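You operate a simulated robot arm through the tools that you are given. There is no shell and no other tool. Be economical: measure what you need, move in short steps, check, and stop when the job is done.

You run a simulated robot arm. Do the job below in one go: nothing can be reset, and whatever is moved stays where it is left.

TASK
Wipe both splashes off the drainer and bin the cloth.
Fine: shut the rag bin lid again.

Only the result counts: the job must be done as asked and must still hold three seconds after the hand-in. Knocking over, shifting, dropping, spilling or breaking anything else fails it. Lids that push on must go on centred and level and be pressed home; caps that screw on are set level and turned clockwise until they are tight. Flat cloth is picked up by pressing the open fingertips on it (5 to 10 N) and closing them slowly along it; thin cloth reads only 2 to 8 mm in the jaws.

THE ROBOT
A 6-joint arm with a two-finger parallel gripper, fixed in place. Base frame: the origin is at the foot of the arm, x ahead of it, y to its left, z up. Readings come in m, rad, newtons and seconds.
With the tool pointing down near the work surface it reaches from about 0.14 to 0.84 m from the base axis. Its first joint turns from -2.897 to 2.897 rad. Payload 3.91 kg.
The tool frame sits at the grasp point between the pads (the TCP): z along the fingers, y along the line on which they close. The tips reach 0.03 m beyond it. Largest opening 0.11 m; finger width 0.02, thickness 0.01; the body of the gripper, 0.048 by 0.112 m, starts 0.055 m behind the TCP.
Orientation is told as [roll, pitch, yaw] about the base's x, y, z axes, in that order, counted from this pose: with the fingers straight down and closing along the base's y, the tool's x points along the base's -x, its y along +y and its z along -z.

THE INTERFACE
- The arm moves only by the tool play_rows. Its argument "commands" is a list of rows, each an object of numbers (a shift or turn left out is 0, a gripper value left out holds the last): "x", "y", "z": the shift along the tool's x, y, z in m; "ax", "ay", "az": the turn, a rotation vector about the tool's x, y, z in rad; "hand": the finger opening in m, from 0 to 0.11. In form: [{"x": .., "y": .., "z": .., "ax": .., "ay": .., "az": .., "hand": ..}, ...]. A call has 1 to 10 rows; each row is the pose to reach, as a shift and turn from the pose commanded when the call began, along the tool's axes at that moment. Rows are played at 5 a second. More than 0.05 m and 0.15 rad between two rows, or a gripper value outside its range, and nothing of the call is played. Where a pose cannot be reached the arm comes as near as it can. A force on the tool above 90 N (or 10 N above the force at the start of the call, whichever is more), or a blocked arm, ends the call early, and 0.2 s more pass. Each finger travels about 0.108 m/s and halts on what it meets, pressing with about 29 N; the grip force reading is that of the motor and also rises with nothing between the fingers. The clock runs only during rows and for 0.2 s after the last one: add rows that repeat a pose to give the fingers time. It gives the time, the measured TCP pose, the force on the tool (base axes), the opening and the grip force at its end, in the units of the frame above (readings bear some noise).
- Cameras (640 x 400 px; columns grow to the right, rows downward): "scene" is fixed at [0.2228, 0.501, 1.5678]; the picture's right is [-0.83, -0.55, 0.00], its down [-0.36, 0.54, -0.76] and it looks along [0.42, -0.63, -0.65] (base axes); focal length 315 px, centre (320, 200). "wrist" rides on the gripper at [0.077, 0.007, -0.114] in the tool frame; the picture's right is [-0.09, 1.00, 0.00], its down [-0.80, -0.07, -0.59] and it looks along [-0.59, -0.05, 0.80] (tool axes); focal length 270 px, centre (320, 200). There is no depth. A picture from a camera that has moved, and an enlarged one, comes with that camera's place and axes in the base frame and with its lens. The place of the scene camera against the robot may be out by one fixed shift of up to 0.012 m in any direction.
- get_image(camera): a new picture of that camera. No time passes.
- lift_body(by): slides the trunk up (or, below 0, down) by that many m; the arm rides with it, the base frame stays. It gives what a move gives, with no picture.
- inspect(camera, box): a new picture of the part [left, top, right, bottom] of that camera's present view, enlarged. No time passes.
- finish_job(): hands the job in; it is judged then, once.

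Work in short steps. Places have to be worked out from the pictures, the camera data and where the tool is seen: move nearer, look again, correct. Check each grasp and each placing, and mend what went wrong. You have 120 turns and 68 pictures in all, those below and enlarged ones among them. Open the gripper and draw the arm clear of the work before you hand the job in, unless the task says otherwise; then end with one line.

The tools are called after "Emit:" as name(argument=value, ...) on one line, values as JSON. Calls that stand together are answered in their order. play_rows: Moves the arm, as the interface text tells. Its arguments: {"type":"object","properties":{"commands":{"type":"array","items":{"type":"object","properties":{"x":{"type":"number"},"y":{"type":"number"},"z":{"type":"number"},"ax":{"type":"number"},"ay":{"type":"number"},"az":{"type":"number"},"hand":{"type":"number"}}}}},"required":["commands"]} The other tools are called the same way: lift_body (by) slides the trunk up or down; get_image (camera) takes a picture; inspect (camera, box) takes an enlarged picture of a part of a camera's view; finish_job () hands the job in.

At the start:

```text
time: 0.0
ee_pos: [0.4716, -0.1257, 1.1425]
tool_rot: [0.0, 0.001, 0.0]
ft_force: [0.4, 0.0, 0.4]
width: 0.11
grip_force: 0.0
trunk travel left (down, up): [-0.425, 0.115]
```

scene: 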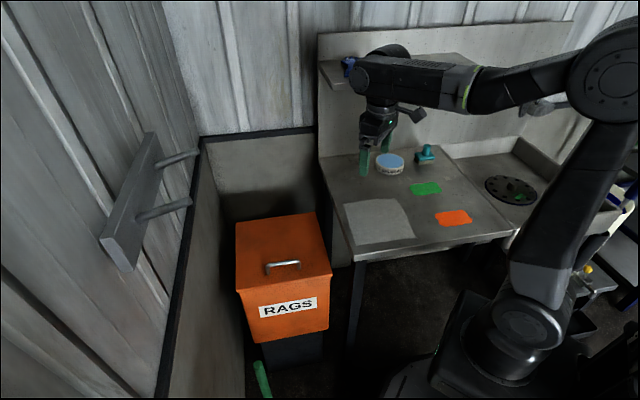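
wrist: 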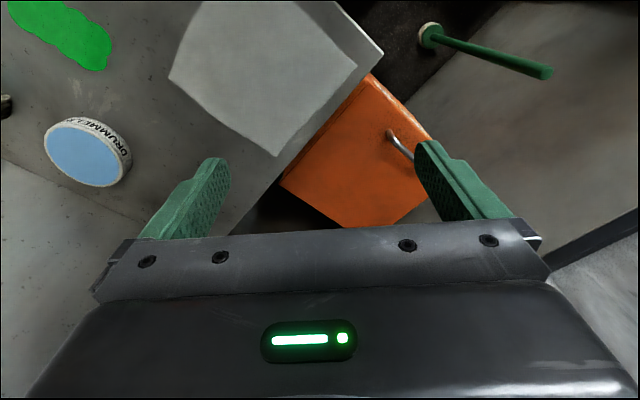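

I'll take closer looks at the bin and the drainer before moving.

Emit:
inspect(camera="scene", box=[200, 190, 360, 400])

Emit:
inspect(camera="scene", box=[320, 100, 560, 260])

Emit:
inspect(camera="wrist", box=[240, 0, 640, 250])

```text
1.90 times, centred on (280, 295) of scene
camera zoom: at [0.2228, 0.501, 1.5678], right [-0.83, -0.55, 0.0], down [-0.36, 0.54, -0.76], along [0.42, -0.63, -0.65], focal length 600 px, centre (396, 19)
```

zoom: 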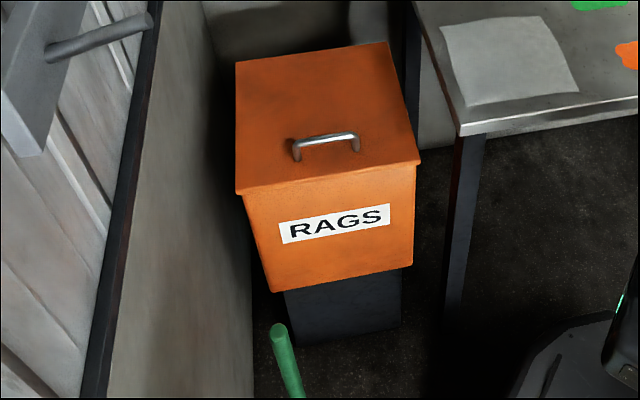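

```text
2.50 times, centred on (440, 180) of scene
camera zoom: at [0.2228, 0.501, 1.5678], right [-0.83, -0.55, 0.0], down [-0.36, 0.54, -0.76], along [0.42, -0.63, -0.65], focal length 787 px, centre (20, 250)
```

zoom: 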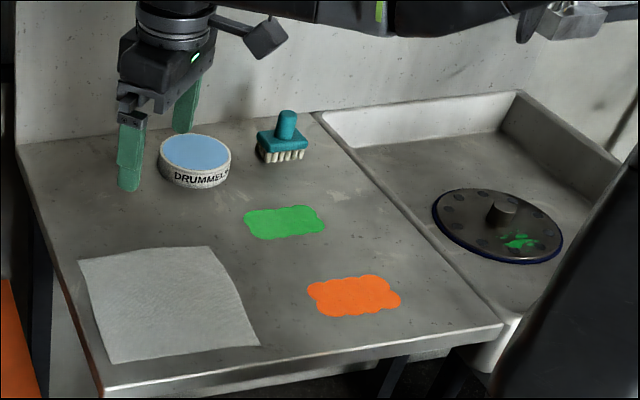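

```text
1.60 times, centred on (440, 125) of wrist
camera zoom: at [0.3929, -0.1182, 1.2565], right [0.09, 1.0, 0.0], down [0.8, -0.07, 0.59], along [0.59, -0.05, -0.8], focal length 432 px, centre (128, 320)
```

zoom: 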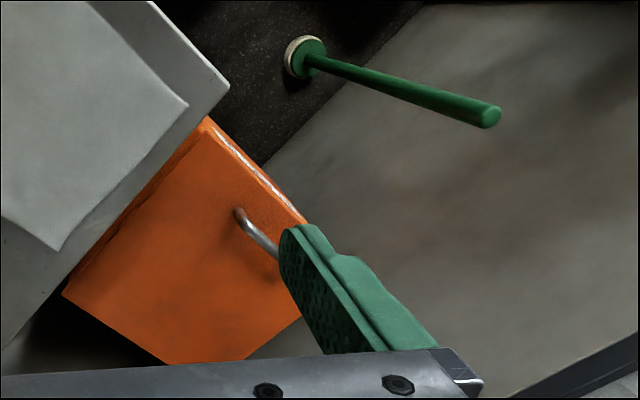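

The bin lid has a bar handle near its front edge, at about (0.67, 0.04, 0.72). The bin and the table are both turned about 45°. I'll move above the handle with the tool yawed +45° and look again.

Emit:
play_rows(commands=[{"x": -0.024, "y": 0.02, "z": 0.0, "az": -0.1, "hand": 0.11}, {"x": -0.048, "y": 0.04, "z": 0.01, "az": -0.2}, {"x": -0.072, "y": 0.06, "z": 0.03, "az": -0.3}, {"x": -0.096, "y": 0.08, "z": 0.05, "az": -0.4}, {"x": -0.12, "y": 0.1, "z": 0.07, "az": -0.5}, {"x": -0.144, "y": 0.12, "z": 0.09, "az": -0.6}, {"x": -0.168, "y": 0.14, "z": 0.11, "az": -0.7}, {"x": -0.19, "y": 0.16, "z": 0.13, "az": -0.785}, {"x": -0.19, "y": 0.16, "z": 0.13, "az": -0.785}])

Emit:
get_image(camera="wrist")

Emit:
get_image(camera="scene")

```text
time: 2.0
ee_pos: [0.6605, 0.0359, 1.0125]
tool_rot: [0.0, 0.001, 0.785]
ft_force: [0.3, 0.7, 0.0]
width: 0.1098
grip_force: 0.0
trunk travel left (down, up): [-0.425, 0.115]
```

```text
62 pictures are left
camera wrist: at [0.6004, -0.0141, 1.1263], right [-0.64, 0.77, 0.0], down [0.62, 0.52, 0.59], along [0.46, 0.38, -0.8], focal length 270 px, centre (320, 200)
```

wrist: 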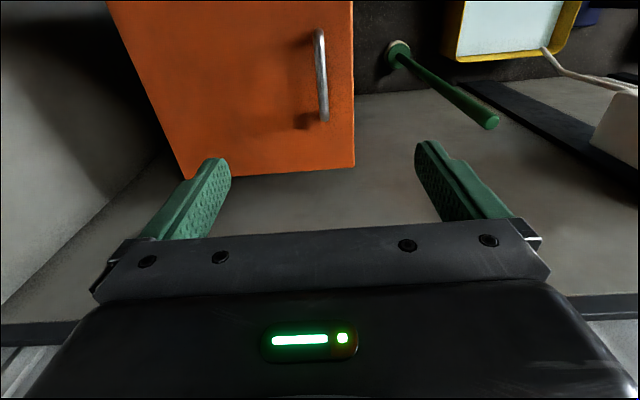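

```text
61 pictures are left
```

scene: 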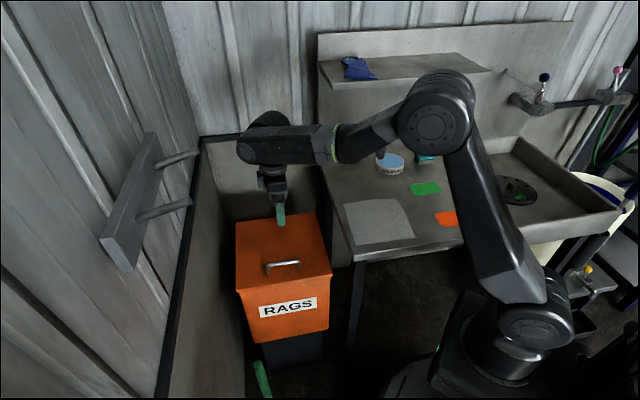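

The handle bar is centred between the fingers, running along the picture's vertical. Next I'll descend and measure its height.

Emit:
play_rows(commands=[{"z": 0.04}, {"z": 0.08}, {"z": 0.12}, {"z": 0.15}, {"z": 0.15}])

Emit:
get_image(camera="wrist")

Emit:
inspect(camera="scene", box=[200, 130, 360, 330])

```text
time: 3.2
ee_pos: [0.66, 0.0352, 0.863]
tool_rot: [-0.001, -0.001, 0.785]
ft_force: [0.4, -0.4, 0.2]
width: 0.1098
grip_force: 0.2
trunk travel left (down, up): [-0.425, 0.115]
```

```text
60 pictures are left
camera wrist: at [0.6011, -0.0145, 0.9756], right [-0.64, 0.77, 0.0], down [0.62, 0.52, 0.59], along [0.46, 0.38, -0.8], focal length 270 px, centre (320, 200)
```

wrist: 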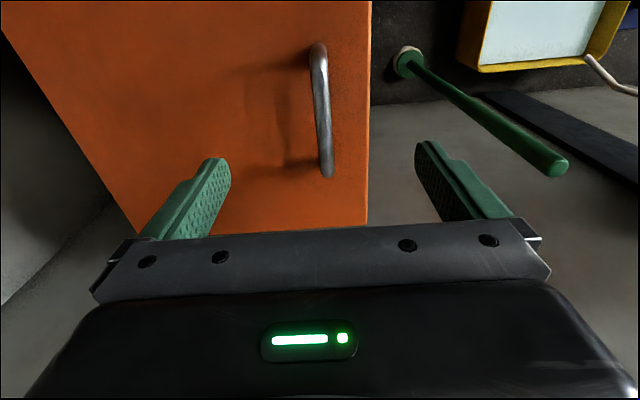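

```text
2.00 times, centred on (280, 230) of scene
camera zoom: at [0.2228, 0.501, 1.5678], right [-0.83, -0.55, 0.0], down [-0.36, 0.54, -0.76], along [0.42, -0.63, -0.65], focal length 630 px, centre (400, 140)
```

zoom: 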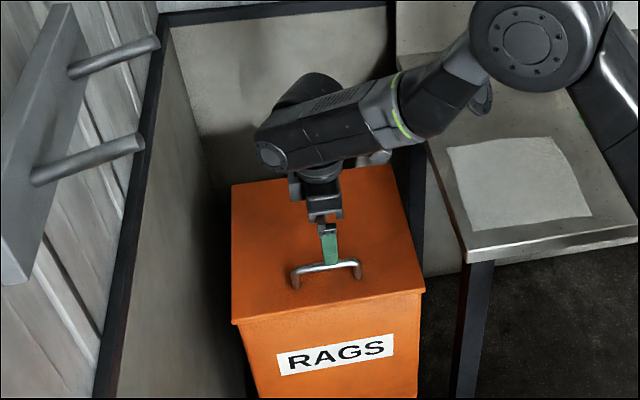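

The bar's middle is at about (0.663, 0.037, 0.725), already between the fingers. I'll descend to about z = 0.745, where the tips pass the bar, then check.

Emit:
play_rows(commands=[{"z": 0.04}, {"z": 0.08}, {"z": 0.105}, {"z": 0.118}, {"z": 0.118}])

Emit:
get_image(camera="wrist")

Emit:
inspect(camera="scene", box=[230, 200, 340, 300])

```text
time: 4.4
ee_pos: [0.6609, 0.0346, 0.7456]
tool_rot: [-0.002, -0.004, 0.785]
ft_force: [-2.0, -0.1, 5.2]
width: 0.1099
grip_force: 0.0
trunk travel left (down, up): [-0.425, 0.115]
```

```text
58 pictures are left
camera wrist: at [0.601, -0.015, 0.8591], right [-0.64, 0.77, 0.0], down [0.62, 0.52, 0.6], along [0.46, 0.38, -0.8], focal length 270 px, centre (320, 200)
```

wrist: 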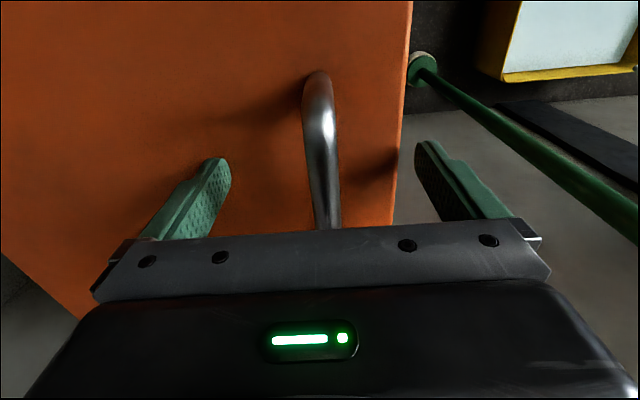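

```text
4.00 times, centred on (285, 250) of scene
camera zoom: at [0.2228, 0.501, 1.5678], right [-0.83, -0.55, 0.0], down [-0.36, 0.54, -0.76], along [0.42, -0.63, -0.65], focal length 1260 px, centre (460, 0)
```

zoom: 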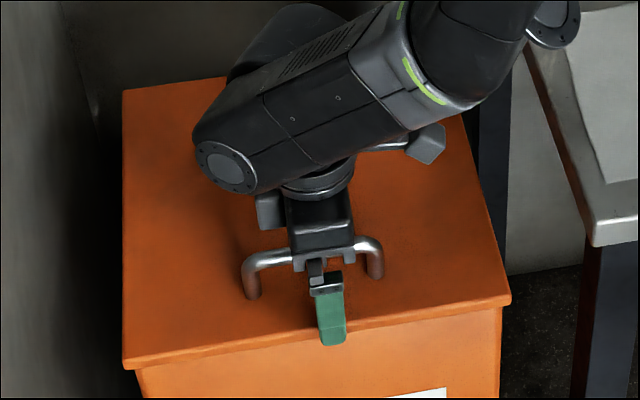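

A 5 N reading suggests the tips are touching the lid. The bar is between the fingers, so I'll back off 4 mm and close on it.

Emit:
play_rows(commands=[{"z": -0.004}, {"z": -0.004, "hand": 0.06}, {"z": -0.004, "hand": 0.03}, {"z": -0.004, "hand": 0.0}, {"z": -0.004, "hand": 0.0}, {"z": -0.004, "hand": 0.0}])

```text
time: 5.8
ee_pos: [0.6598, 0.0361, 0.749]
tool_rot: [0.002, 0.001, 0.785]
ft_force: [-16.9, 12.3, 1.2]
width: 0.0135
grip_force: 44.5
trunk travel left (down, up): [-0.425, 0.115]
```

The bar is gripped, 13.5 mm thick. I'll start opening along a hinge arc with radius about 0.267 m and check the force.

Emit:
play_rows(commands=[{"y": 0.001, "z": -0.013, "ax": 0.05, "hand": 0.0}, {"y": -0.002, "z": -0.0265, "ax": 0.1}, {"y": -0.002, "z": -0.0265, "ax": 0.1}])

Emit:
inspect(camera="scene", box=[200, 180, 360, 330])

```text
time: 6.6
ee_pos: [0.664, 0.0315, 0.775]
tool_rot: [-0.101, -0.002, 0.784]
ft_force: [5.0, -12.2, -5.7]
width: 0.0134
grip_force: 44.9
trunk travel left (down, up): [-0.425, 0.115]
```

```text
2.67 times, centred on (280, 255) of scene
camera zoom: at [0.2228, 0.501, 1.5678], right [-0.83, -0.55, 0.0], down [-0.36, 0.54, -0.76], along [0.42, -0.63, -0.65], focal length 840 px, centre (427, 53)
```

zoom: 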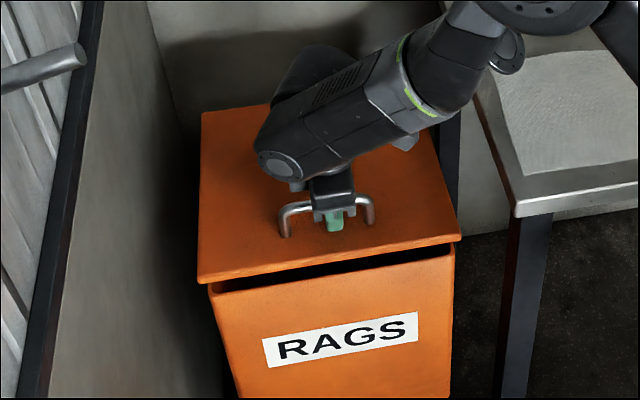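

The lid is hinged at the back and is opening, so I'll continue along the arc.

Emit:
play_rows(commands=[{"y": -0.0063, "z": -0.0265, "ax": 0.1, "hand": 0.0}, {"y": -0.0133, "z": -0.0525, "ax": 0.2}, {"y": -0.0228, "z": -0.0776, "ax": 0.3}, {"y": -0.0348, "z": -0.1016, "ax": 0.4}, {"y": -0.0348, "z": -0.1016, "ax": 0.4}])

```text
time: 7.8
ee_pos: [0.6805, 0.0145, 0.8773]
tool_rot: [-0.496, 0.002, 0.782]
ft_force: [17.1, -20.3, -22.5]
width: 0.0136
grip_force: 44.7
trunk travel left (down, up): [-0.425, 0.115]
```

There's a radial pull toward the hinge, so the true radius is slightly smaller. I'll bias the path toward the hinge and keep opening.

Emit:
play_rows(commands=[{"y": -0.0093, "z": -0.026, "ax": 0.1, "hand": 0.0}, {"y": -0.0173, "z": -0.051, "ax": 0.2}, {"y": -0.0278, "z": -0.0756, "ax": 0.3}, {"y": -0.0408, "z": -0.099, "ax": 0.4}, {"y": -0.0408, "z": -0.099, "ax": 0.4}])

Emit:
get_image(camera="scene")

```text
time: 9.0
ee_pos: [0.6704, 0.024, 0.9871]
tool_rot: [-0.901, 0.0, 0.784]
ft_force: [0.3, -0.6, -0.8]
width: 0.0001
grip_force: 37.6
trunk travel left (down, up): [-0.425, 0.115]
```

```text
55 pictures are left
```

scene: 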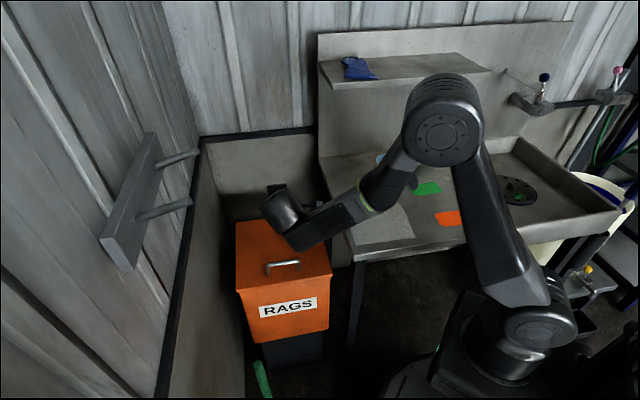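

I rotated the wrong way: the handle ends up behind an open lid. The bar slipped out and the lid fell shut, with nothing else disturbed. I'll return above the handle with the tool vertical and open the hand, and this time keep the tool nearly vertical so the bar pivots in the fingers.

Emit:
play_rows(commands=[{"ax": -0.13, "hand": 0.03}, {"ax": -0.26, "hand": 0.06}, {"ax": -0.39, "hand": 0.09}, {"ax": -0.52, "hand": 0.11}, {"ax": -0.65}, {"ax": -0.78}, {"ax": -0.9}, {"y": 0.034, "z": 0.021, "ax": -0.9}, {"y": 0.068, "z": 0.042, "ax": -0.9}, {"y": 0.0997, "z": 0.0625, "ax": -0.9}])

Emit:
get_image(camera="wrist")

```text
time: 11.2
ee_pos: [0.6629, 0.0342, 0.8675]
tool_rot: [0.0, 0.001, 0.785]
ft_force: [0.2, -0.4, -0.2]
width: 0.11
grip_force: 0.1
trunk travel left (down, up): [-0.425, 0.115]
```

```text
54 pictures are left
camera wrist: at [0.6022, -0.0152, 0.9819], right [-0.64, 0.77, 0.0], down [0.62, 0.52, 0.59], along [0.46, 0.38, -0.8], focal length 270 px, centre (320, 200)
```

wrist: 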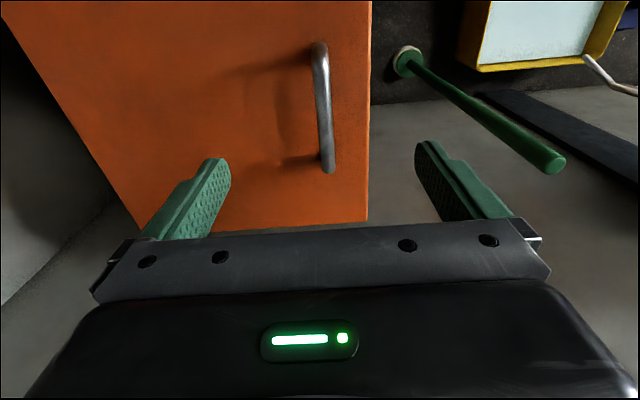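

The same view as before, so I'll descend and grip the bar again.

Emit:
play_rows(commands=[{"z": 0.04, "y": 0.003}, {"z": 0.08, "y": 0.003}, {"z": 0.105, "y": 0.003}, {"z": 0.12, "y": 0.003}, {"z": 0.12, "y": 0.003, "hand": 0.06}, {"z": 0.12, "y": 0.003, "hand": 0.03}, {"z": 0.12, "y": 0.003, "hand": 0.0}, {"z": 0.12, "y": 0.003, "hand": 0.0}, {"z": 0.12, "y": 0.003, "hand": 0.0}])

```text
time: 13.2
ee_pos: [0.6599, 0.038, 0.7511]
tool_rot: [-0.001, 0.001, 0.787]
ft_force: [-6.6, 6.3, -2.0]
width: 0.0134
grip_force: 45.0
trunk travel left (down, up): [-0.425, 0.115]
```

Gripped again. I'll lift along the arc with the tool vertical to about 0.45 rad.

Emit:
play_rows(commands=[{"y": -0.003, "z": -0.02, "hand": 0.0}, {"y": -0.0067, "z": -0.04}, {"y": -0.0125, "z": -0.0595}, {"y": -0.0195, "z": -0.0787}, {"y": -0.028, "z": -0.097}, {"y": -0.0378, "z": -0.115}, {"y": -0.0378, "z": -0.115}])

Emit:
inspect(camera="scene", box=[180, 130, 380, 330])

```text
time: 14.8
ee_pos: [0.6912, 0.0038, 0.8599]
tool_rot: [0.005, 0.003, 0.786]
ft_force: [32.4, -34.3, -37.4]
width: 0.0139
grip_force: 45.3
trunk travel left (down, up): [-0.425, 0.115]
```

```text
2.00 times, centred on (280, 230) of scene
camera zoom: at [0.2228, 0.501, 1.5678], right [-0.83, -0.55, 0.0], down [-0.36, 0.54, -0.76], along [0.42, -0.63, -0.65], focal length 630 px, centre (400, 140)
```

zoom: 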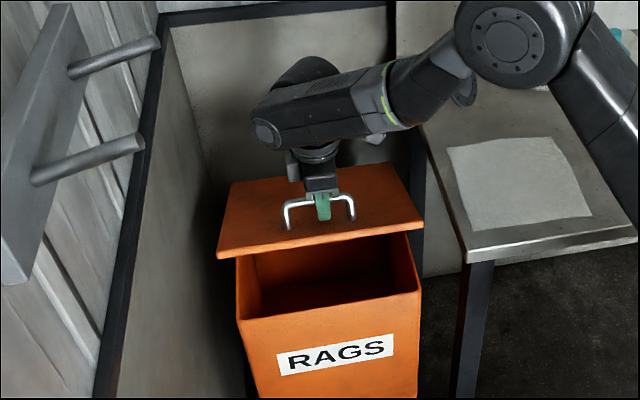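

The lid is open about 27° and the bar pulls 60 N toward the hinge, so I refitted the arc with R about 0.26 m and a hinge lower by 0.045 m. I'll correct for that and continue.

Emit:
play_rows(commands=[{"y": -0.008, "z": 0.0, "hand": 0.0}, {"y": -0.02, "z": -0.013}, {"y": -0.0333, "z": -0.0276}, {"y": -0.048, "z": -0.041}, {"y": -0.0629, "z": -0.053}, {"y": -0.079, "z": -0.064}, {"y": -0.0957, "z": -0.0738}, {"y": -0.0957, "z": -0.0738}])

Emit:
inspect(camera="scene", box=[180, 130, 380, 330])

```text
time: 16.6
ee_pos: [0.7531, -0.0564, 0.9411]
tool_rot: [-0.002, -0.002, 0.786]
ft_force: [-3.7, 4.4, 8.7]
width: 0.0139
grip_force: 45.1
trunk travel left (down, up): [-0.425, 0.115]
```

```text
2.00 times, centred on (280, 230) of scene
camera zoom: at [0.2228, 0.501, 1.5678], right [-0.83, -0.55, 0.0], down [-0.36, 0.54, -0.76], along [0.42, -0.63, -0.65], focal length 630 px, centre (400, 140)
```

zoom: 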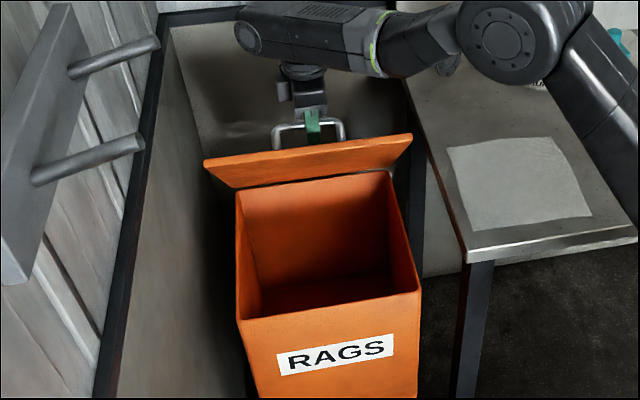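

The arc fits well and the lid is at about 53°, so I'll continue to about 70°.

Emit:
play_rows(commands=[{"y": -0.018, "z": -0.0085, "hand": 0.0}, {"y": -0.0358, "z": -0.0155}, {"y": -0.0545, "z": -0.0215}, {"y": -0.0734, "z": -0.0257}, {"y": -0.0734, "z": -0.0257}])

Emit:
inspect(camera="scene", box=[180, 110, 380, 310])

```text
time: 17.8
ee_pos: [0.805, -0.1079, 0.9659]
tool_rot: [-0.004, -0.004, 0.786]
ft_force: [2.5, 7.4, 13.8]
width: 0.0136
grip_force: 44.6
trunk travel left (down, up): [-0.425, 0.115]
```

```text
2.00 times, centred on (280, 210) of scene
camera zoom: at [0.2228, 0.501, 1.5678], right [-0.83, -0.55, 0.0], down [-0.36, 0.54, -0.76], along [0.42, -0.63, -0.65], focal length 630 px, centre (400, 180)
```

zoom: 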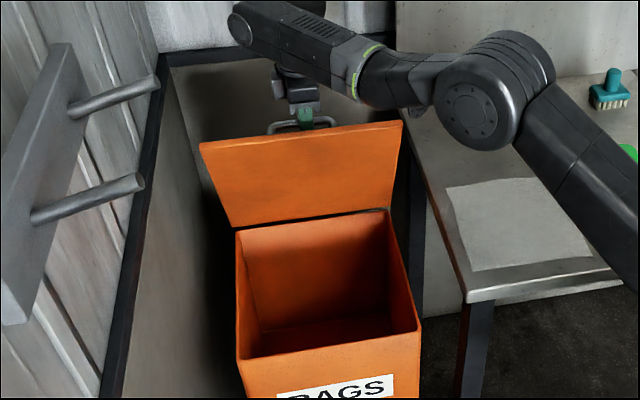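

About 70° now. I'll continue toward vertical.

Emit:
play_rows(commands=[{"y": -0.0195, "z": -0.001, "hand": 0.0}, {"y": -0.0387, "z": -0.0025}, {"y": -0.0605, "z": -0.002}, {"y": -0.0818, "z": -0.0003}, {"y": -0.0818, "z": -0.0003}])

Emit:
inspect(camera="scene", box=[180, 90, 380, 290])

```text
time: 19.0
ee_pos: [0.82, -0.1544, 0.9573]
tool_rot: [-0.005, -0.001, 0.785]
ft_force: [17.8, 21.5, 17.6]
width: 0.0137
grip_force: 44.9
out of reach, approached as far as the arm can: row 2, 3, 4, 5
trunk travel left (down, up): [-0.425, 0.115]
```

```text
2.00 times, centred on (280, 190) of scene
camera zoom: at [0.2228, 0.501, 1.5678], right [-0.83, -0.55, 0.0], down [-0.36, 0.54, -0.76], along [0.42, -0.63, -0.65], focal length 630 px, centre (400, 220)
```

zoom: 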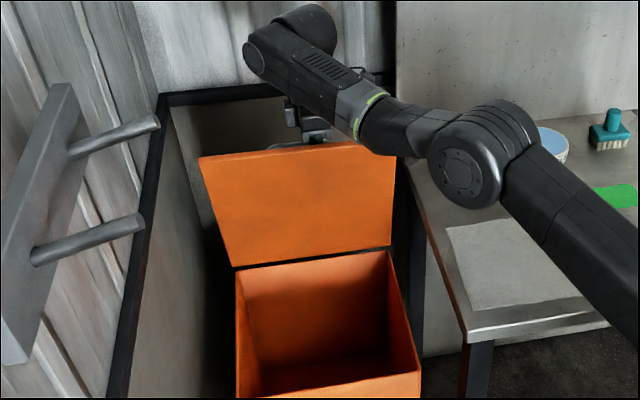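

The arm ran out of reach at about 80° of lid opening. I'll tilt the tool a little so the wrist comes forward, which gains reach, and see whether it gets closer to the target.

Emit:
play_rows(commands=[{"ax": 0.06, "hand": 0.0}, {"ax": 0.12}, {"ax": 0.17}, {"ax": 0.22}, {"ax": 0.22}])

Emit:
inspect(camera="scene", box=[180, 90, 380, 290])

```text
time: 20.2
ee_pos: [0.8186, -0.1549, 0.9587]
tool_rot: [-0.221, -0.001, 0.787]
ft_force: [2.7, 21.4, 13.0]
width: 0.0138
grip_force: 45.0
trunk travel left (down, up): [-0.425, 0.115]
```

```text
2.00 times, centred on (280, 190) of scene
camera zoom: at [0.2228, 0.501, 1.5678], right [-0.83, -0.55, 0.0], down [-0.36, 0.54, -0.76], along [0.42, -0.63, -0.65], focal length 630 px, centre (400, 220)
```

zoom: 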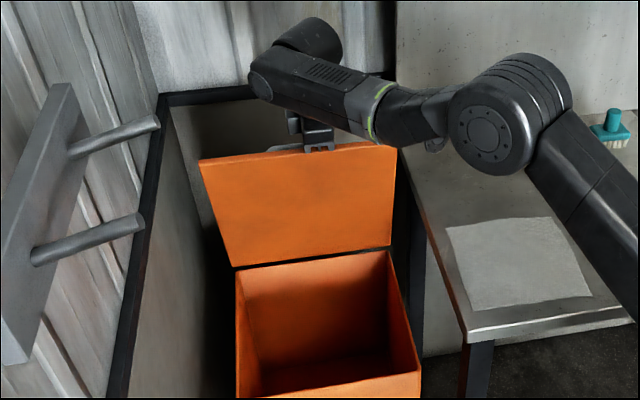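

The tilt restored reach. I'll push the bar back another 4 cm and undo the sideways drift.

Emit:
play_rows(commands=[{"x": -0.009, "y": -0.01, "z": 0.0025, "hand": 0.0}, {"x": -0.018, "y": -0.02, "z": 0.005}, {"x": -0.02, "y": -0.03, "z": 0.0075}, {"x": -0.02, "y": -0.039, "z": 0.0097}, {"x": -0.02, "y": -0.039, "z": 0.0097}])

Emit:
inspect(camera="scene", box=[180, 90, 380, 290])

Emit:
get_image(camera="wrist")

```text
time: 21.4
ee_pos: [0.8505, -0.1722, 0.9655]
tool_rot: [-0.231, -0.006, 0.784]
ft_force: [-27.8, -22.8, 42.9]
width: 0.0141
grip_force: 45.2
out of reach, approached as far as the arm can: row 4, 5
trunk travel left (down, up): [-0.425, 0.115]
```

```text
2.00 times, centred on (280, 190) of scene
camera zoom: at [0.2228, 0.501, 1.5678], right [-0.83, -0.55, 0.0], down [-0.36, 0.54, -0.76], along [0.42, -0.63, -0.65], focal length 630 px, centre (400, 220)
```

zoom: 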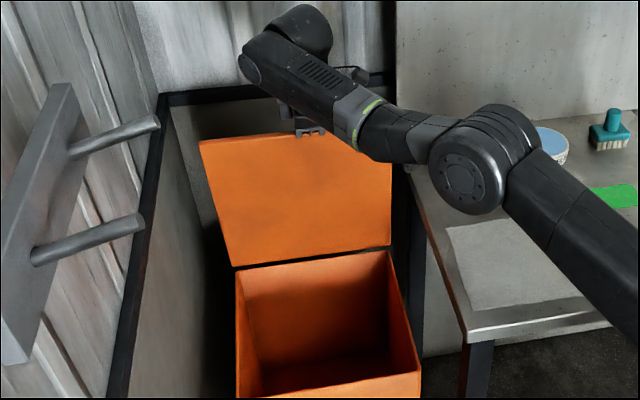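

```text
47 pictures are left
camera wrist: at [0.7723, -0.2041, 1.0741], right [-0.62, 0.75, -0.23], down [0.52, 0.61, 0.6], along [0.59, 0.25, -0.77], focal length 270 px, centre (320, 200)
```

wrist: 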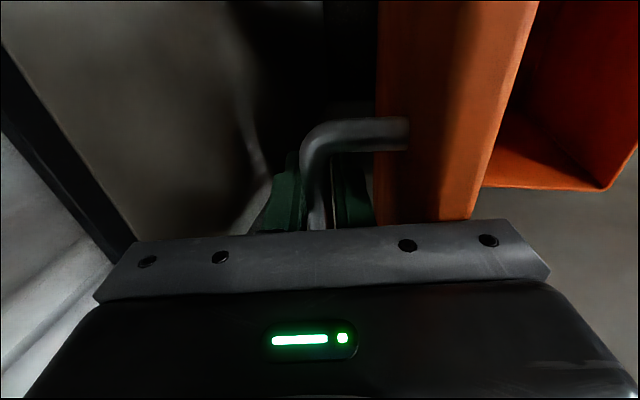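

The lid is close to vertical, at about 85°. I'll lean the tool along the bar toward the base, which gains reach without crowding the lid, and relax the side and down load.

Emit:
play_rows(commands=[{"x": 0.002, "z": -0.002, "ay": -0.07, "hand": 0.0}, {"x": 0.005, "z": -0.004, "ay": -0.14}, {"x": 0.005, "z": -0.004, "ay": -0.21}, {"x": 0.005, "z": -0.004, "ay": -0.28}, {"x": 0.005, "z": -0.004, "ay": -0.35}, {"x": 0.005, "z": -0.004, "ay": -0.35}])

```text
time: 22.7
ee_pos: [0.8578, -0.1675, 0.9788]
tool_rot: [-0.261, -0.361, 0.87]
ft_force: [16.0, 27.0, 27.4]
width: 0.0137
grip_force: 44.9
trunk travel left (down, up): [-0.425, 0.115]
stopped in row 6: the force on the tool passed its limit (the readings are from after the stop); the commanded pose is now the measured one
```

The force limit tripped. I need to see how the bar sits in the fingers.

Emit:
get_image(camera="wrist")

Emit:
inspect(camera="scene", box=[210, 90, 350, 190])

```text
46 pictures are left
camera wrist: at [0.7585, -0.2284, 1.0522], right [-0.62, 0.75, -0.21], down [0.28, 0.47, 0.84], along [0.73, 0.46, -0.5], focal length 270 px, centre (320, 200)
```

wrist: 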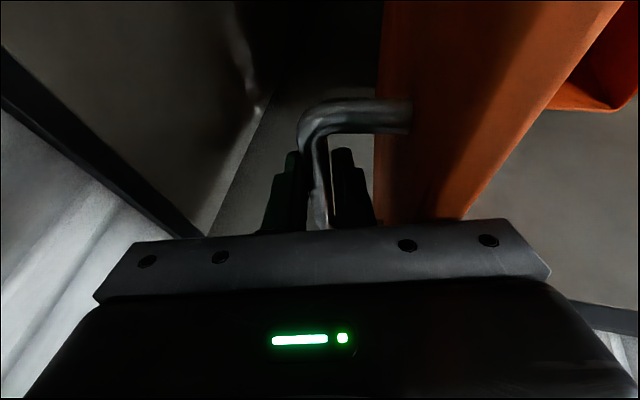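

```text
4.00 times, centred on (280, 140) of scene
camera zoom: at [0.2228, 0.501, 1.5678], right [-0.83, -0.55, 0.0], down [-0.36, 0.54, -0.76], along [0.42, -0.63, -0.65], focal length 1260 px, centre (480, 440)
```

zoom: 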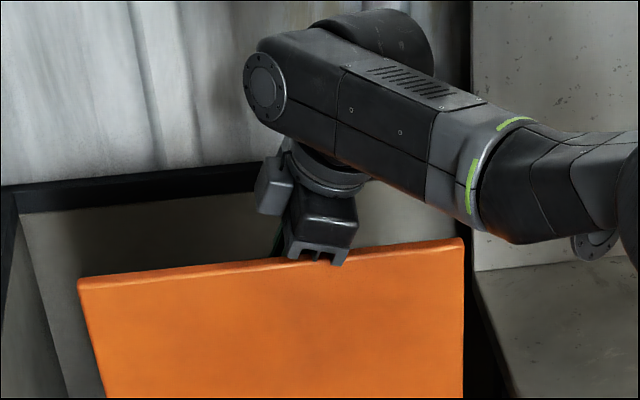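

The palm appears to be leaning on the lid's top edge because of my tilt. I'll reduce the tilt over the lid, keep the sideways lean, and push further back.

Emit:
play_rows(commands=[{"x": -0.0006, "y": -0.0075, "z": 0.0013, "ax": -0.047, "az": 0.017, "hand": 0.0}, {"x": -0.0012, "y": -0.015, "z": 0.0026, "ax": -0.094, "az": 0.034}, {"x": -0.0018, "y": -0.0225, "z": 0.0039, "ax": -0.141, "az": 0.052}, {"x": -0.0024, "y": -0.03, "z": 0.0052, "ax": -0.188, "az": 0.069}, {"x": -0.0024, "y": -0.03, "z": 0.0052, "ax": -0.188, "az": 0.069}])

Emit:
inspect(camera="scene", box=[180, 90, 380, 290])

```text
time: 23.9
ee_pos: [0.8574, -0.1797, 0.9731]
tool_rot: [-0.039, -0.364, 0.795]
ft_force: [22.7, 19.0, 21.3]
width: 0.014
grip_force: 45.1
out of reach, approached as far as the arm can: row 3, 4, 5
trunk travel left (down, up): [-0.425, 0.115]
```

```text
2.00 times, centred on (280, 190) of scene
camera zoom: at [0.2228, 0.501, 1.5678], right [-0.83, -0.55, 0.0], down [-0.36, 0.54, -0.76], along [0.42, -0.63, -0.65], focal length 630 px, centre (400, 220)
```

zoom: 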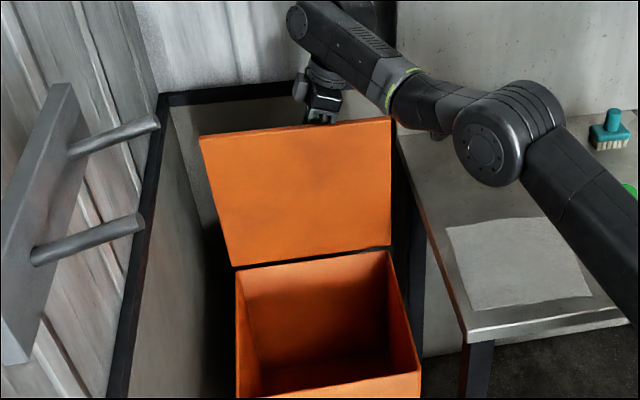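

The lid is at about 88°. I'll lean further along the bar and push the last bit back.

Emit:
play_rows(commands=[{"x": -0.002, "y": 0.0, "ay": -0.07, "hand": 0.0}, {"x": -0.003, "y": 0.0, "ay": -0.14}, {"x": -0.003, "y": -0.005, "ay": -0.21}, {"x": -0.003, "y": -0.012, "ay": -0.28}, {"x": -0.003, "y": -0.02, "ay": -0.33}, {"x": -0.003, "y": -0.028, "ay": -0.33}, {"x": -0.003, "y": -0.028, "ay": -0.33}])

Emit:
inspect(camera="scene", box=[180, 90, 380, 290])

```text
time: 25.5
ee_pos: [0.8752, -0.195, 0.9867]
tool_rot: [-0.063, -0.704, 0.824]
ft_force: [4.4, 24.2, 63.2]
width: 0.0137
grip_force: 45.1
trunk travel left (down, up): [-0.425, 0.115]
```

```text
2.00 times, centred on (280, 190) of scene
camera zoom: at [0.2228, 0.501, 1.5678], right [-0.83, -0.55, 0.0], down [-0.36, 0.54, -0.76], along [0.42, -0.63, -0.65], focal length 630 px, centre (400, 220)
```

zoom: 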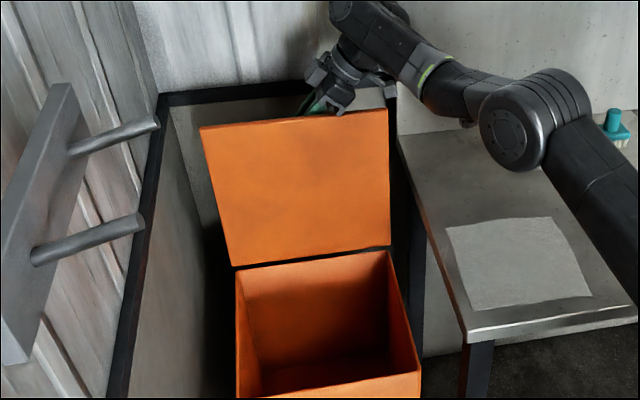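

The lid is now just past vertical, at about 93°. I'll push a bit further back for margin.

Emit:
play_rows(commands=[{"x": -0.004, "z": -0.005, "hand": 0.0}, {"x": -0.003, "y": -0.01, "z": -0.003}, {"x": -0.001, "y": -0.02, "z": -0.001}, {"x": 0.002, "y": -0.035, "z": 0.002}, {"x": 0.002, "y": -0.035, "z": 0.002}])

Emit:
inspect(camera="scene", box=[180, 90, 380, 290])

Emit:
get_image(camera="wrist")

```text
time: 26.5
ee_pos: [0.8823, -0.2039, 0.9869]
tool_rot: [-0.066, -0.717, 0.829]
ft_force: [12.6, 20.4, 25.4]
width: 0.0137
grip_force: 44.3
out of reach, approached as far as the arm can: row 2, 3, 4, 5
trunk travel left (down, up): [-0.425, 0.115]
stopped in row 5: the force on the tool passed its limit (the readings are from after the stop); the commanded pose is now the measured one
```

```text
2.00 times, centred on (280, 190) of scene
camera zoom: at [0.2228, 0.501, 1.5678], right [-0.83, -0.55, 0.0], down [-0.36, 0.54, -0.76], along [0.42, -0.63, -0.65], focal length 630 px, centre (400, 220)
```

zoom: 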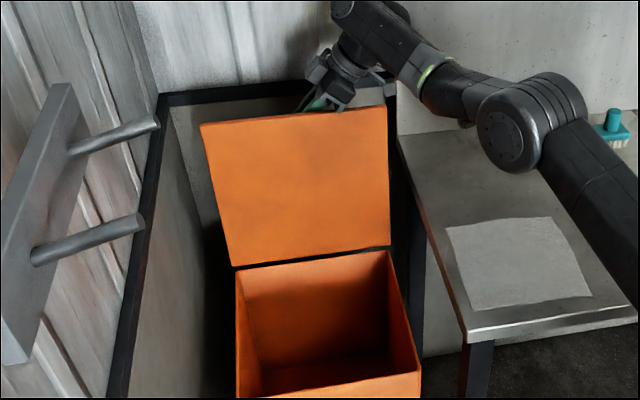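

```text
41 pictures are left
camera wrist: at [0.7812, -0.291, 1.021], right [-0.66, 0.75, 0.01], down [0.16, 0.13, 0.98], along [0.73, 0.64, -0.21], focal length 270 px, centre (320, 200)
```

wrist: 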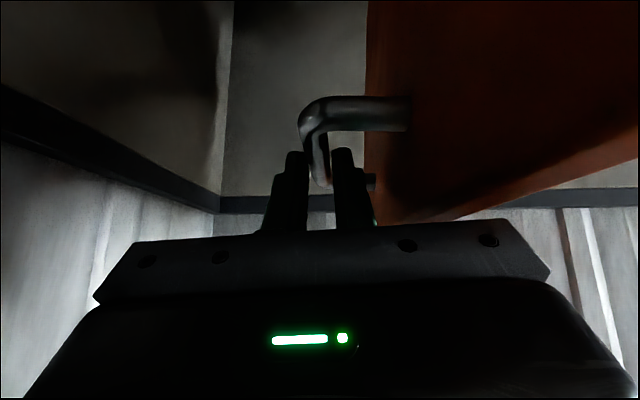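

The lid is about 96° open. I'll open the fingers only slightly and withdraw along the tool axis, then see whether the lid stays.

Emit:
play_rows(commands=[{"hand": 0.022}, {"hand": 0.024}, {"z": -0.01}, {"z": -0.025}, {"z": -0.05}, {"z": -0.08}])

Emit:
get_image(camera="scene")

```text
time: 27.9
ee_pos: [0.8537, -0.2221, 1.005]
tool_rot: [-0.006, -0.683, 0.801]
ft_force: [0.0, -0.2, -0.1]
width: 0.0239
grip_force: 0.2
trunk travel left (down, up): [-0.425, 0.115]
```

```text
40 pictures are left
```

scene: 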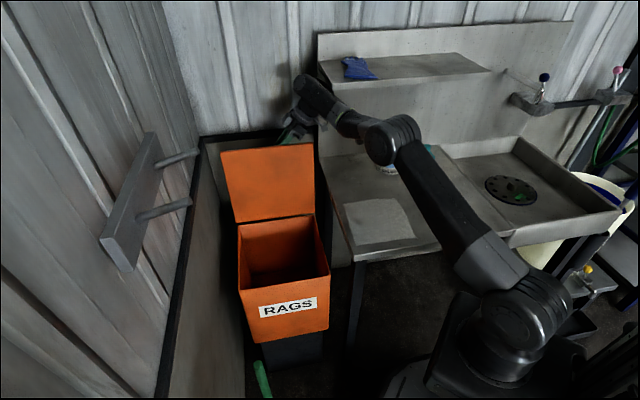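

The lid stays open by itself. Before withdrawing I'll check the gripper's clearance from it.

Emit:
inspect(camera="scene", box=[210, 60, 370, 160])

Emit:
get_image(camera="wrist")

```text
4.00 times, centred on (290, 110) of scene
camera zoom: at [0.2228, 0.501, 1.5678], right [-0.83, -0.55, 0.0], down [-0.36, 0.54, -0.76], along [0.42, -0.63, -0.65], focal length 1260 px, centre (440, 560)
```

zoom: 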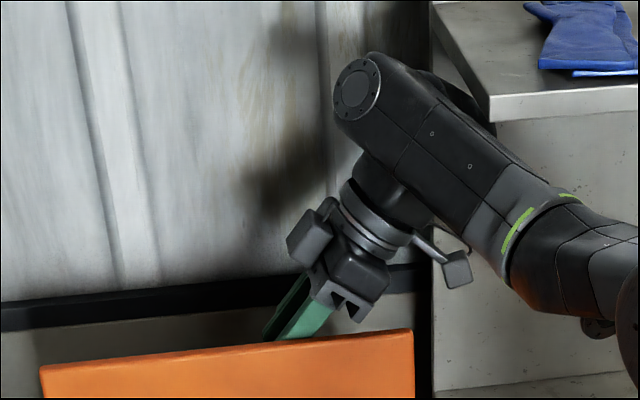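

```text
38 pictures are left
camera wrist: at [0.7556, -0.3122, 1.0425], right [-0.67, 0.74, 0.05], down [0.22, 0.13, 0.97], along [0.71, 0.65, -0.25], focal length 270 px, centre (320, 200)
```

wrist: 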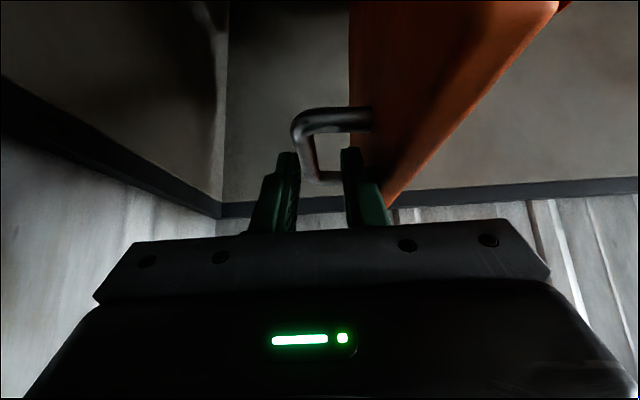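

The lid stands free, but the wrist is close to the shelf's left end, which I put at about (0.68, -0.26, 1.235). I'll raise the tool a little while tilting it toward the front, which takes the wrist away from the shelf, and check for contact.

Emit:
play_rows(commands=[{"x": -0.0063, "z": -0.0078}, {"x": -0.0126, "z": -0.0155, "ax": 0.078, "az": -0.063}, {"x": -0.0189, "z": -0.0233, "ax": 0.155, "az": -0.126}, {"x": -0.0252, "z": -0.031, "ax": 0.233, "az": -0.189}, {"x": -0.0347, "z": -0.0427, "ax": 0.31, "az": -0.252}, {"x": -0.0347, "z": -0.0427, "ax": 0.31, "az": -0.252}])

Emit:
inspect(camera="scene", box=[210, 40, 450, 240])

```text
time: 29.0
ee_pos: [0.846, -0.2167, 1.0227]
tool_rot: [-0.362, -0.644, 1.026]
ft_force: [-24.7, -35.5, 56.7]
width: 0.0137
grip_force: 0.1
trunk travel left (down, up): [-0.425, 0.115]
stopped in row 5: the arm was blocked; the commanded pose is now the measured one
```

```text
2.00 times, centred on (330, 140) of scene
camera zoom: at [0.2228, 0.501, 1.5678], right [-0.83, -0.55, 0.0], down [-0.36, 0.54, -0.76], along [0.42, -0.63, -0.65], focal length 630 px, centre (300, 320)
```

zoom: 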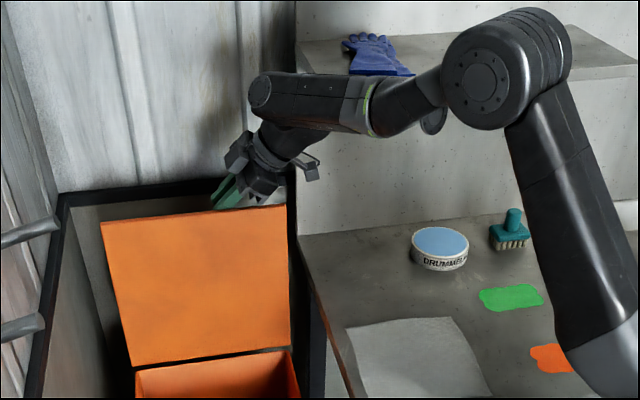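

The arm is blocked, and the fingers were squeezed to 13.7 mm. I'll look at the wrist view to find the contact.

Emit:
get_image(camera="wrist")

Emit:
inspect(camera="scene", box=[250, 60, 410, 160])

```text
36 pictures are left
camera wrist: at [0.741, -0.2982, 1.0592], right [-0.65, 0.72, -0.23], down [0.03, 0.33, 0.94], along [0.76, 0.61, -0.23], focal length 270 px, centre (320, 200)
```

wrist: 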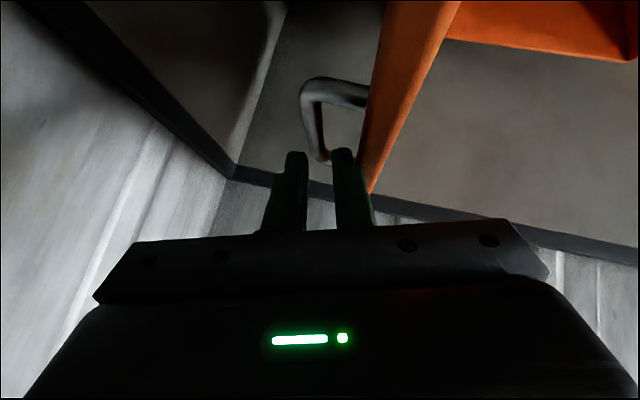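

```text
4.00 times, centred on (330, 110) of scene
camera zoom: at [0.2228, 0.501, 1.5678], right [-0.83, -0.55, 0.0], down [-0.36, 0.54, -0.76], along [0.42, -0.63, -0.65], focal length 1260 px, centre (280, 560)
```

zoom: 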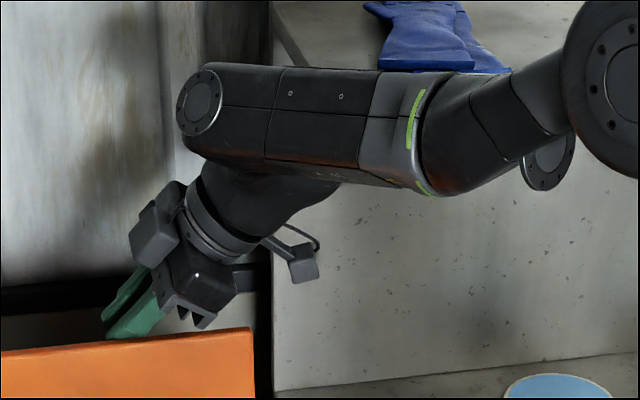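

The force is axial, which fits the palm resting on the lid's top edge. I'll lift straight up a few centimetres to clear it.

Emit:
play_rows(commands=[{"x": -0.006, "y": -0.0028, "z": -0.0074}, {"x": -0.012, "y": -0.0057, "z": -0.0148}, {"x": -0.018, "y": -0.0085, "z": -0.0222}, {"x": -0.018, "y": -0.0085, "z": -0.0222}])

Emit:
inspect(camera="scene", box=[210, 60, 370, 160])

```text
time: 29.3
ee_pos: [0.6135, -0.4117, 1.0466]
tool_rot: [-0.379, -0.672, 0.484]
ft_force: [-6.6, 29.0, -2.6]
width: 0.0239
grip_force: 0.1
trunk travel left (down, up): [-0.425, 0.115]
stopped in row 1: the arm was blocked; the commanded pose is now the measured one
```

```text
4.00 times, centred on (290, 110) of scene
camera zoom: at [0.2228, 0.501, 1.5678], right [-0.83, -0.55, 0.0], down [-0.36, 0.54, -0.76], along [0.42, -0.63, -0.65], focal length 1260 px, centre (440, 560)
```

zoom: 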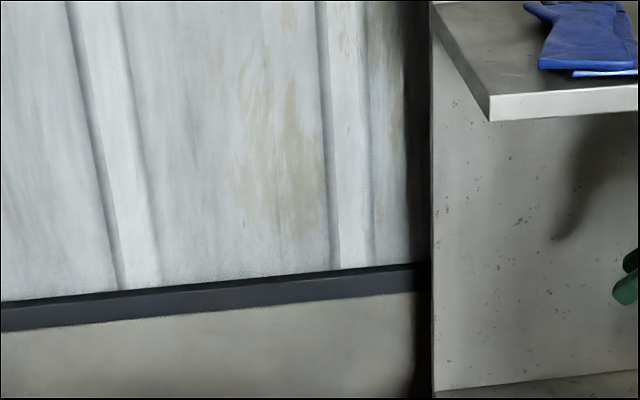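

The arm sprang sideways a long way. I need a full look at the scene.

Emit:
get_image(camera="scene")

Emit:
get_image(camera="wrist")

```text
33 pictures are left
```

scene: 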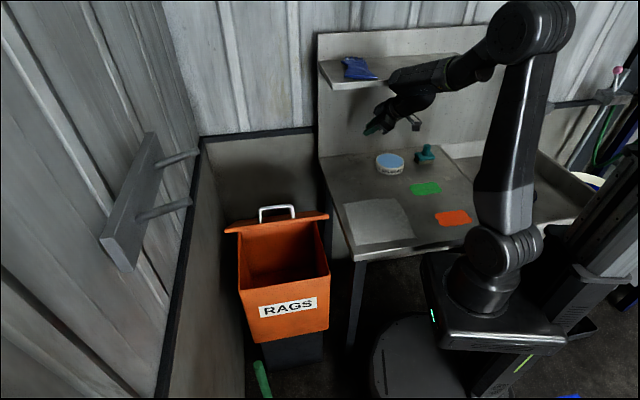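

```text
32 pictures are left
camera wrist: at [0.4797, -0.4278, 1.0797], right [-0.17, 0.96, -0.23], down [0.16, 0.26, 0.95], along [0.97, 0.12, -0.2], focal length 270 px, centre (320, 200)
```

wrist: 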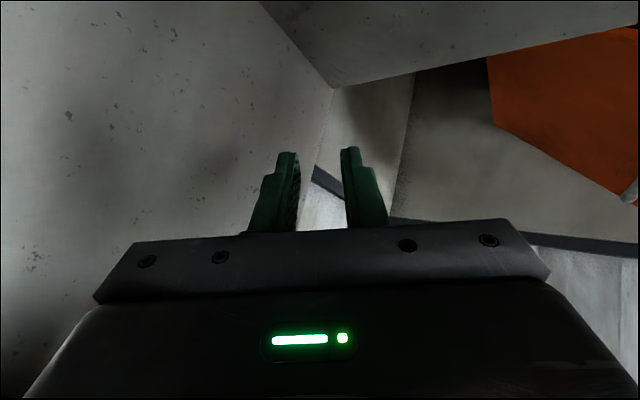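

The arm is now clear of the lid, over the drainer under the shelf, and nothing else appears to have moved. The lid is falling shut. I'll pull the arm out toward the front.

Emit:
play_rows(commands=[{"x": 0.004, "y": 0.0146, "z": -0.0092}, {"x": 0.012, "y": 0.0437, "z": -0.0277}, {"x": 0.02, "y": 0.073, "z": -0.046}, {"x": 0.032, "y": 0.1166, "z": -0.0739}, {"x": 0.032, "y": 0.1166, "z": -0.0739}])

Emit:
get_image(camera="scene")

```text
refused: row 4 steps farther than a row can; nothing moved
```

```text
31 pictures are left
```

scene: 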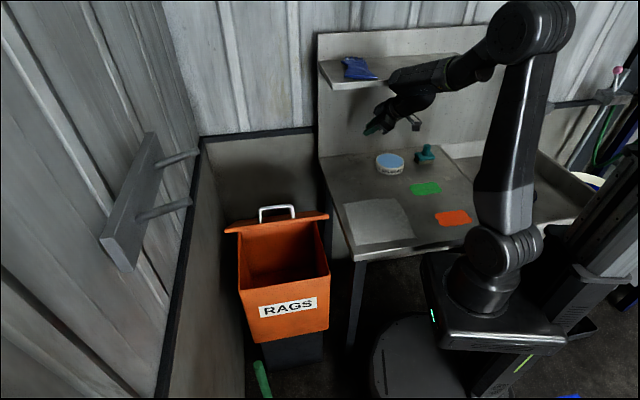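

A row was too long, so I'll resend with smaller steps.

Emit:
play_rows(commands=[{"x": 0.004, "y": 0.0146, "z": -0.0092}, {"x": 0.012, "y": 0.0437, "z": -0.0277}, {"x": 0.02, "y": 0.073, "z": -0.046}, {"x": 0.027, "y": 0.098, "z": -0.062}, {"x": 0.032, "y": 0.1166, "z": -0.0739}, {"x": 0.032, "y": 0.1166, "z": -0.0739}])

Emit:
get_image(camera="scene")

```text
time: 29.6
ee_pos: [0.1475, -0.4529, 1.0476]
tool_rot: [-0.367, -0.702, -0.232]
ft_force: [0.9, -0.6, 2.7]
width: 0.0241
grip_force: 0.1
trunk travel left (down, up): [-0.425, 0.115]
stopped in row 1: the arm was blocked; the commanded pose is now the measured one
```

```text
30 pictures are left
```

scene: 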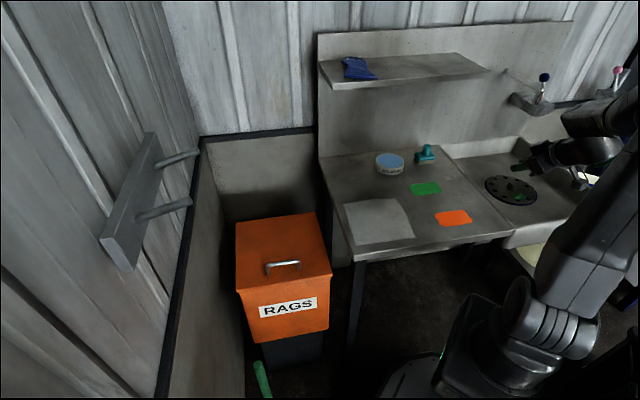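

The arm is still swinging about its first joint. I'll command a hold to let it settle.

Emit:
play_rows(commands=[{"x": 0.0}])

```text
time: 30.2
ee_pos: [0.4185, -0.5922, 1.0023]
tool_rot: [-0.327, -0.63, -0.041]
ft_force: [3.7, 1.5, -5.0]
width: 0.0239
grip_force: 0.1
trunk travel left (down, up): [-0.425, 0.115]
stopped in row 1: the arm was blocked; the commanded pose is now the measured one
```

Emit:
play_rows(commands=[{"x": 0.0}])

Emit:
get_image(camera="scene")

```text
time: 30.6
ee_pos: [0.3694, -0.5433, 1.0282]
tool_rot: [-0.359, -0.653, -0.023]
ft_force: [-0.5, -1.3, 0.8]
width: 0.0238
grip_force: 0.1
trunk travel left (down, up): [-0.425, 0.115]
```

```text
29 pictures are left
```

scene: 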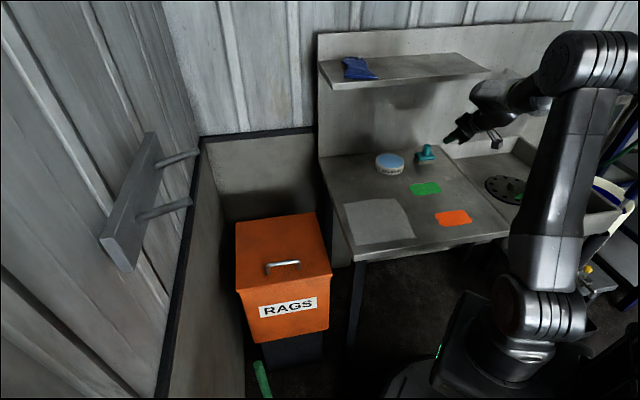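

It has settled: the lid is shut and nothing else was disturbed. I'll bring the arm out in front of the drainer. For the next attempt I'll push the lid up from underneath its front lip with the tool horizontal, which keeps everything in easy reach.

Emit:
play_rows(commands=[{"x": -0.007, "y": 0.0456, "z": -0.018}, {"x": -0.014, "y": 0.0912, "z": -0.036}, {"x": -0.021, "y": 0.1368, "z": -0.054}, {"x": -0.028, "y": 0.1824, "z": -0.072}, {"x": -0.035, "y": 0.228, "z": -0.09}, {"x": -0.042, "y": 0.2736, "z": -0.108}, {"x": -0.049, "y": 0.3192, "z": -0.126}, {"x": -0.056, "y": 0.3648, "z": -0.144}, {"x": -0.063, "y": 0.4104, "z": -0.162}, {"x": -0.07, "y": 0.456, "z": -0.18}])

```text
time: 32.8
ee_pos: [0.4397, -0.0569, 1.0742]
tool_rot: [-0.36, -0.65, -0.027]
ft_force: [0.1, 0.1, 0.4]
width: 0.024
grip_force: 0.1
trunk travel left (down, up): [-0.425, 0.115]
```

Now I'll rotate to horizontal, pointing at the bin front, while moving to (0.50, 0.21, 0.95).

Emit:
play_rows(commands=[{"x": 0.004, "y": 0.037, "z": 0.003, "ax": 0.046, "ay": -0.098, "az": 0.061, "hand": 0.0}, {"x": 0.008, "y": 0.074, "z": 0.006, "ax": 0.093, "ay": -0.196, "az": 0.1225}, {"x": 0.012, "y": 0.111, "z": 0.009, "ax": 0.139, "ay": -0.294, "az": 0.184}, {"x": 0.0155, "y": 0.148, "z": 0.0125, "ax": 0.1855, "ay": -0.3915, "az": 0.245}, {"x": 0.019, "y": 0.185, "z": 0.0155, "ax": 0.232, "ay": -0.489, "az": 0.306}, {"x": 0.023, "y": 0.222, "z": 0.0185, "ax": 0.278, "ay": -0.587, "az": 0.3675}, {"x": 0.027, "y": 0.259, "z": 0.022, "ax": 0.325, "ay": -0.685, "az": 0.429}, {"x": 0.031, "y": 0.296, "z": 0.025, "ax": 0.371, "ay": -0.783, "az": 0.49}, {"x": 0.031, "y": 0.296, "z": 0.025, "ax": 0.371, "ay": -0.783, "az": 0.49}])

Emit:
get_image(camera="scene")

```text
time: 34.8
ee_pos: [0.4978, 0.2088, 0.9543]
tool_rot: [-0.777, -1.57, -0.007]
ft_force: [0.7, 0.1, 0.7]
width: 0.0
grip_force: 29.2
trunk travel left (down, up): [-0.425, 0.115]
```

```text
28 pictures are left
```

scene: 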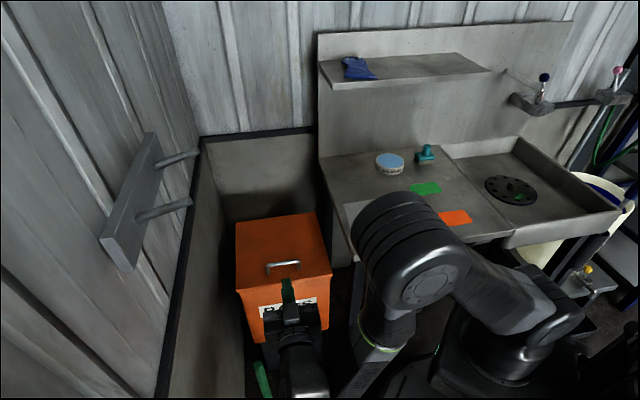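

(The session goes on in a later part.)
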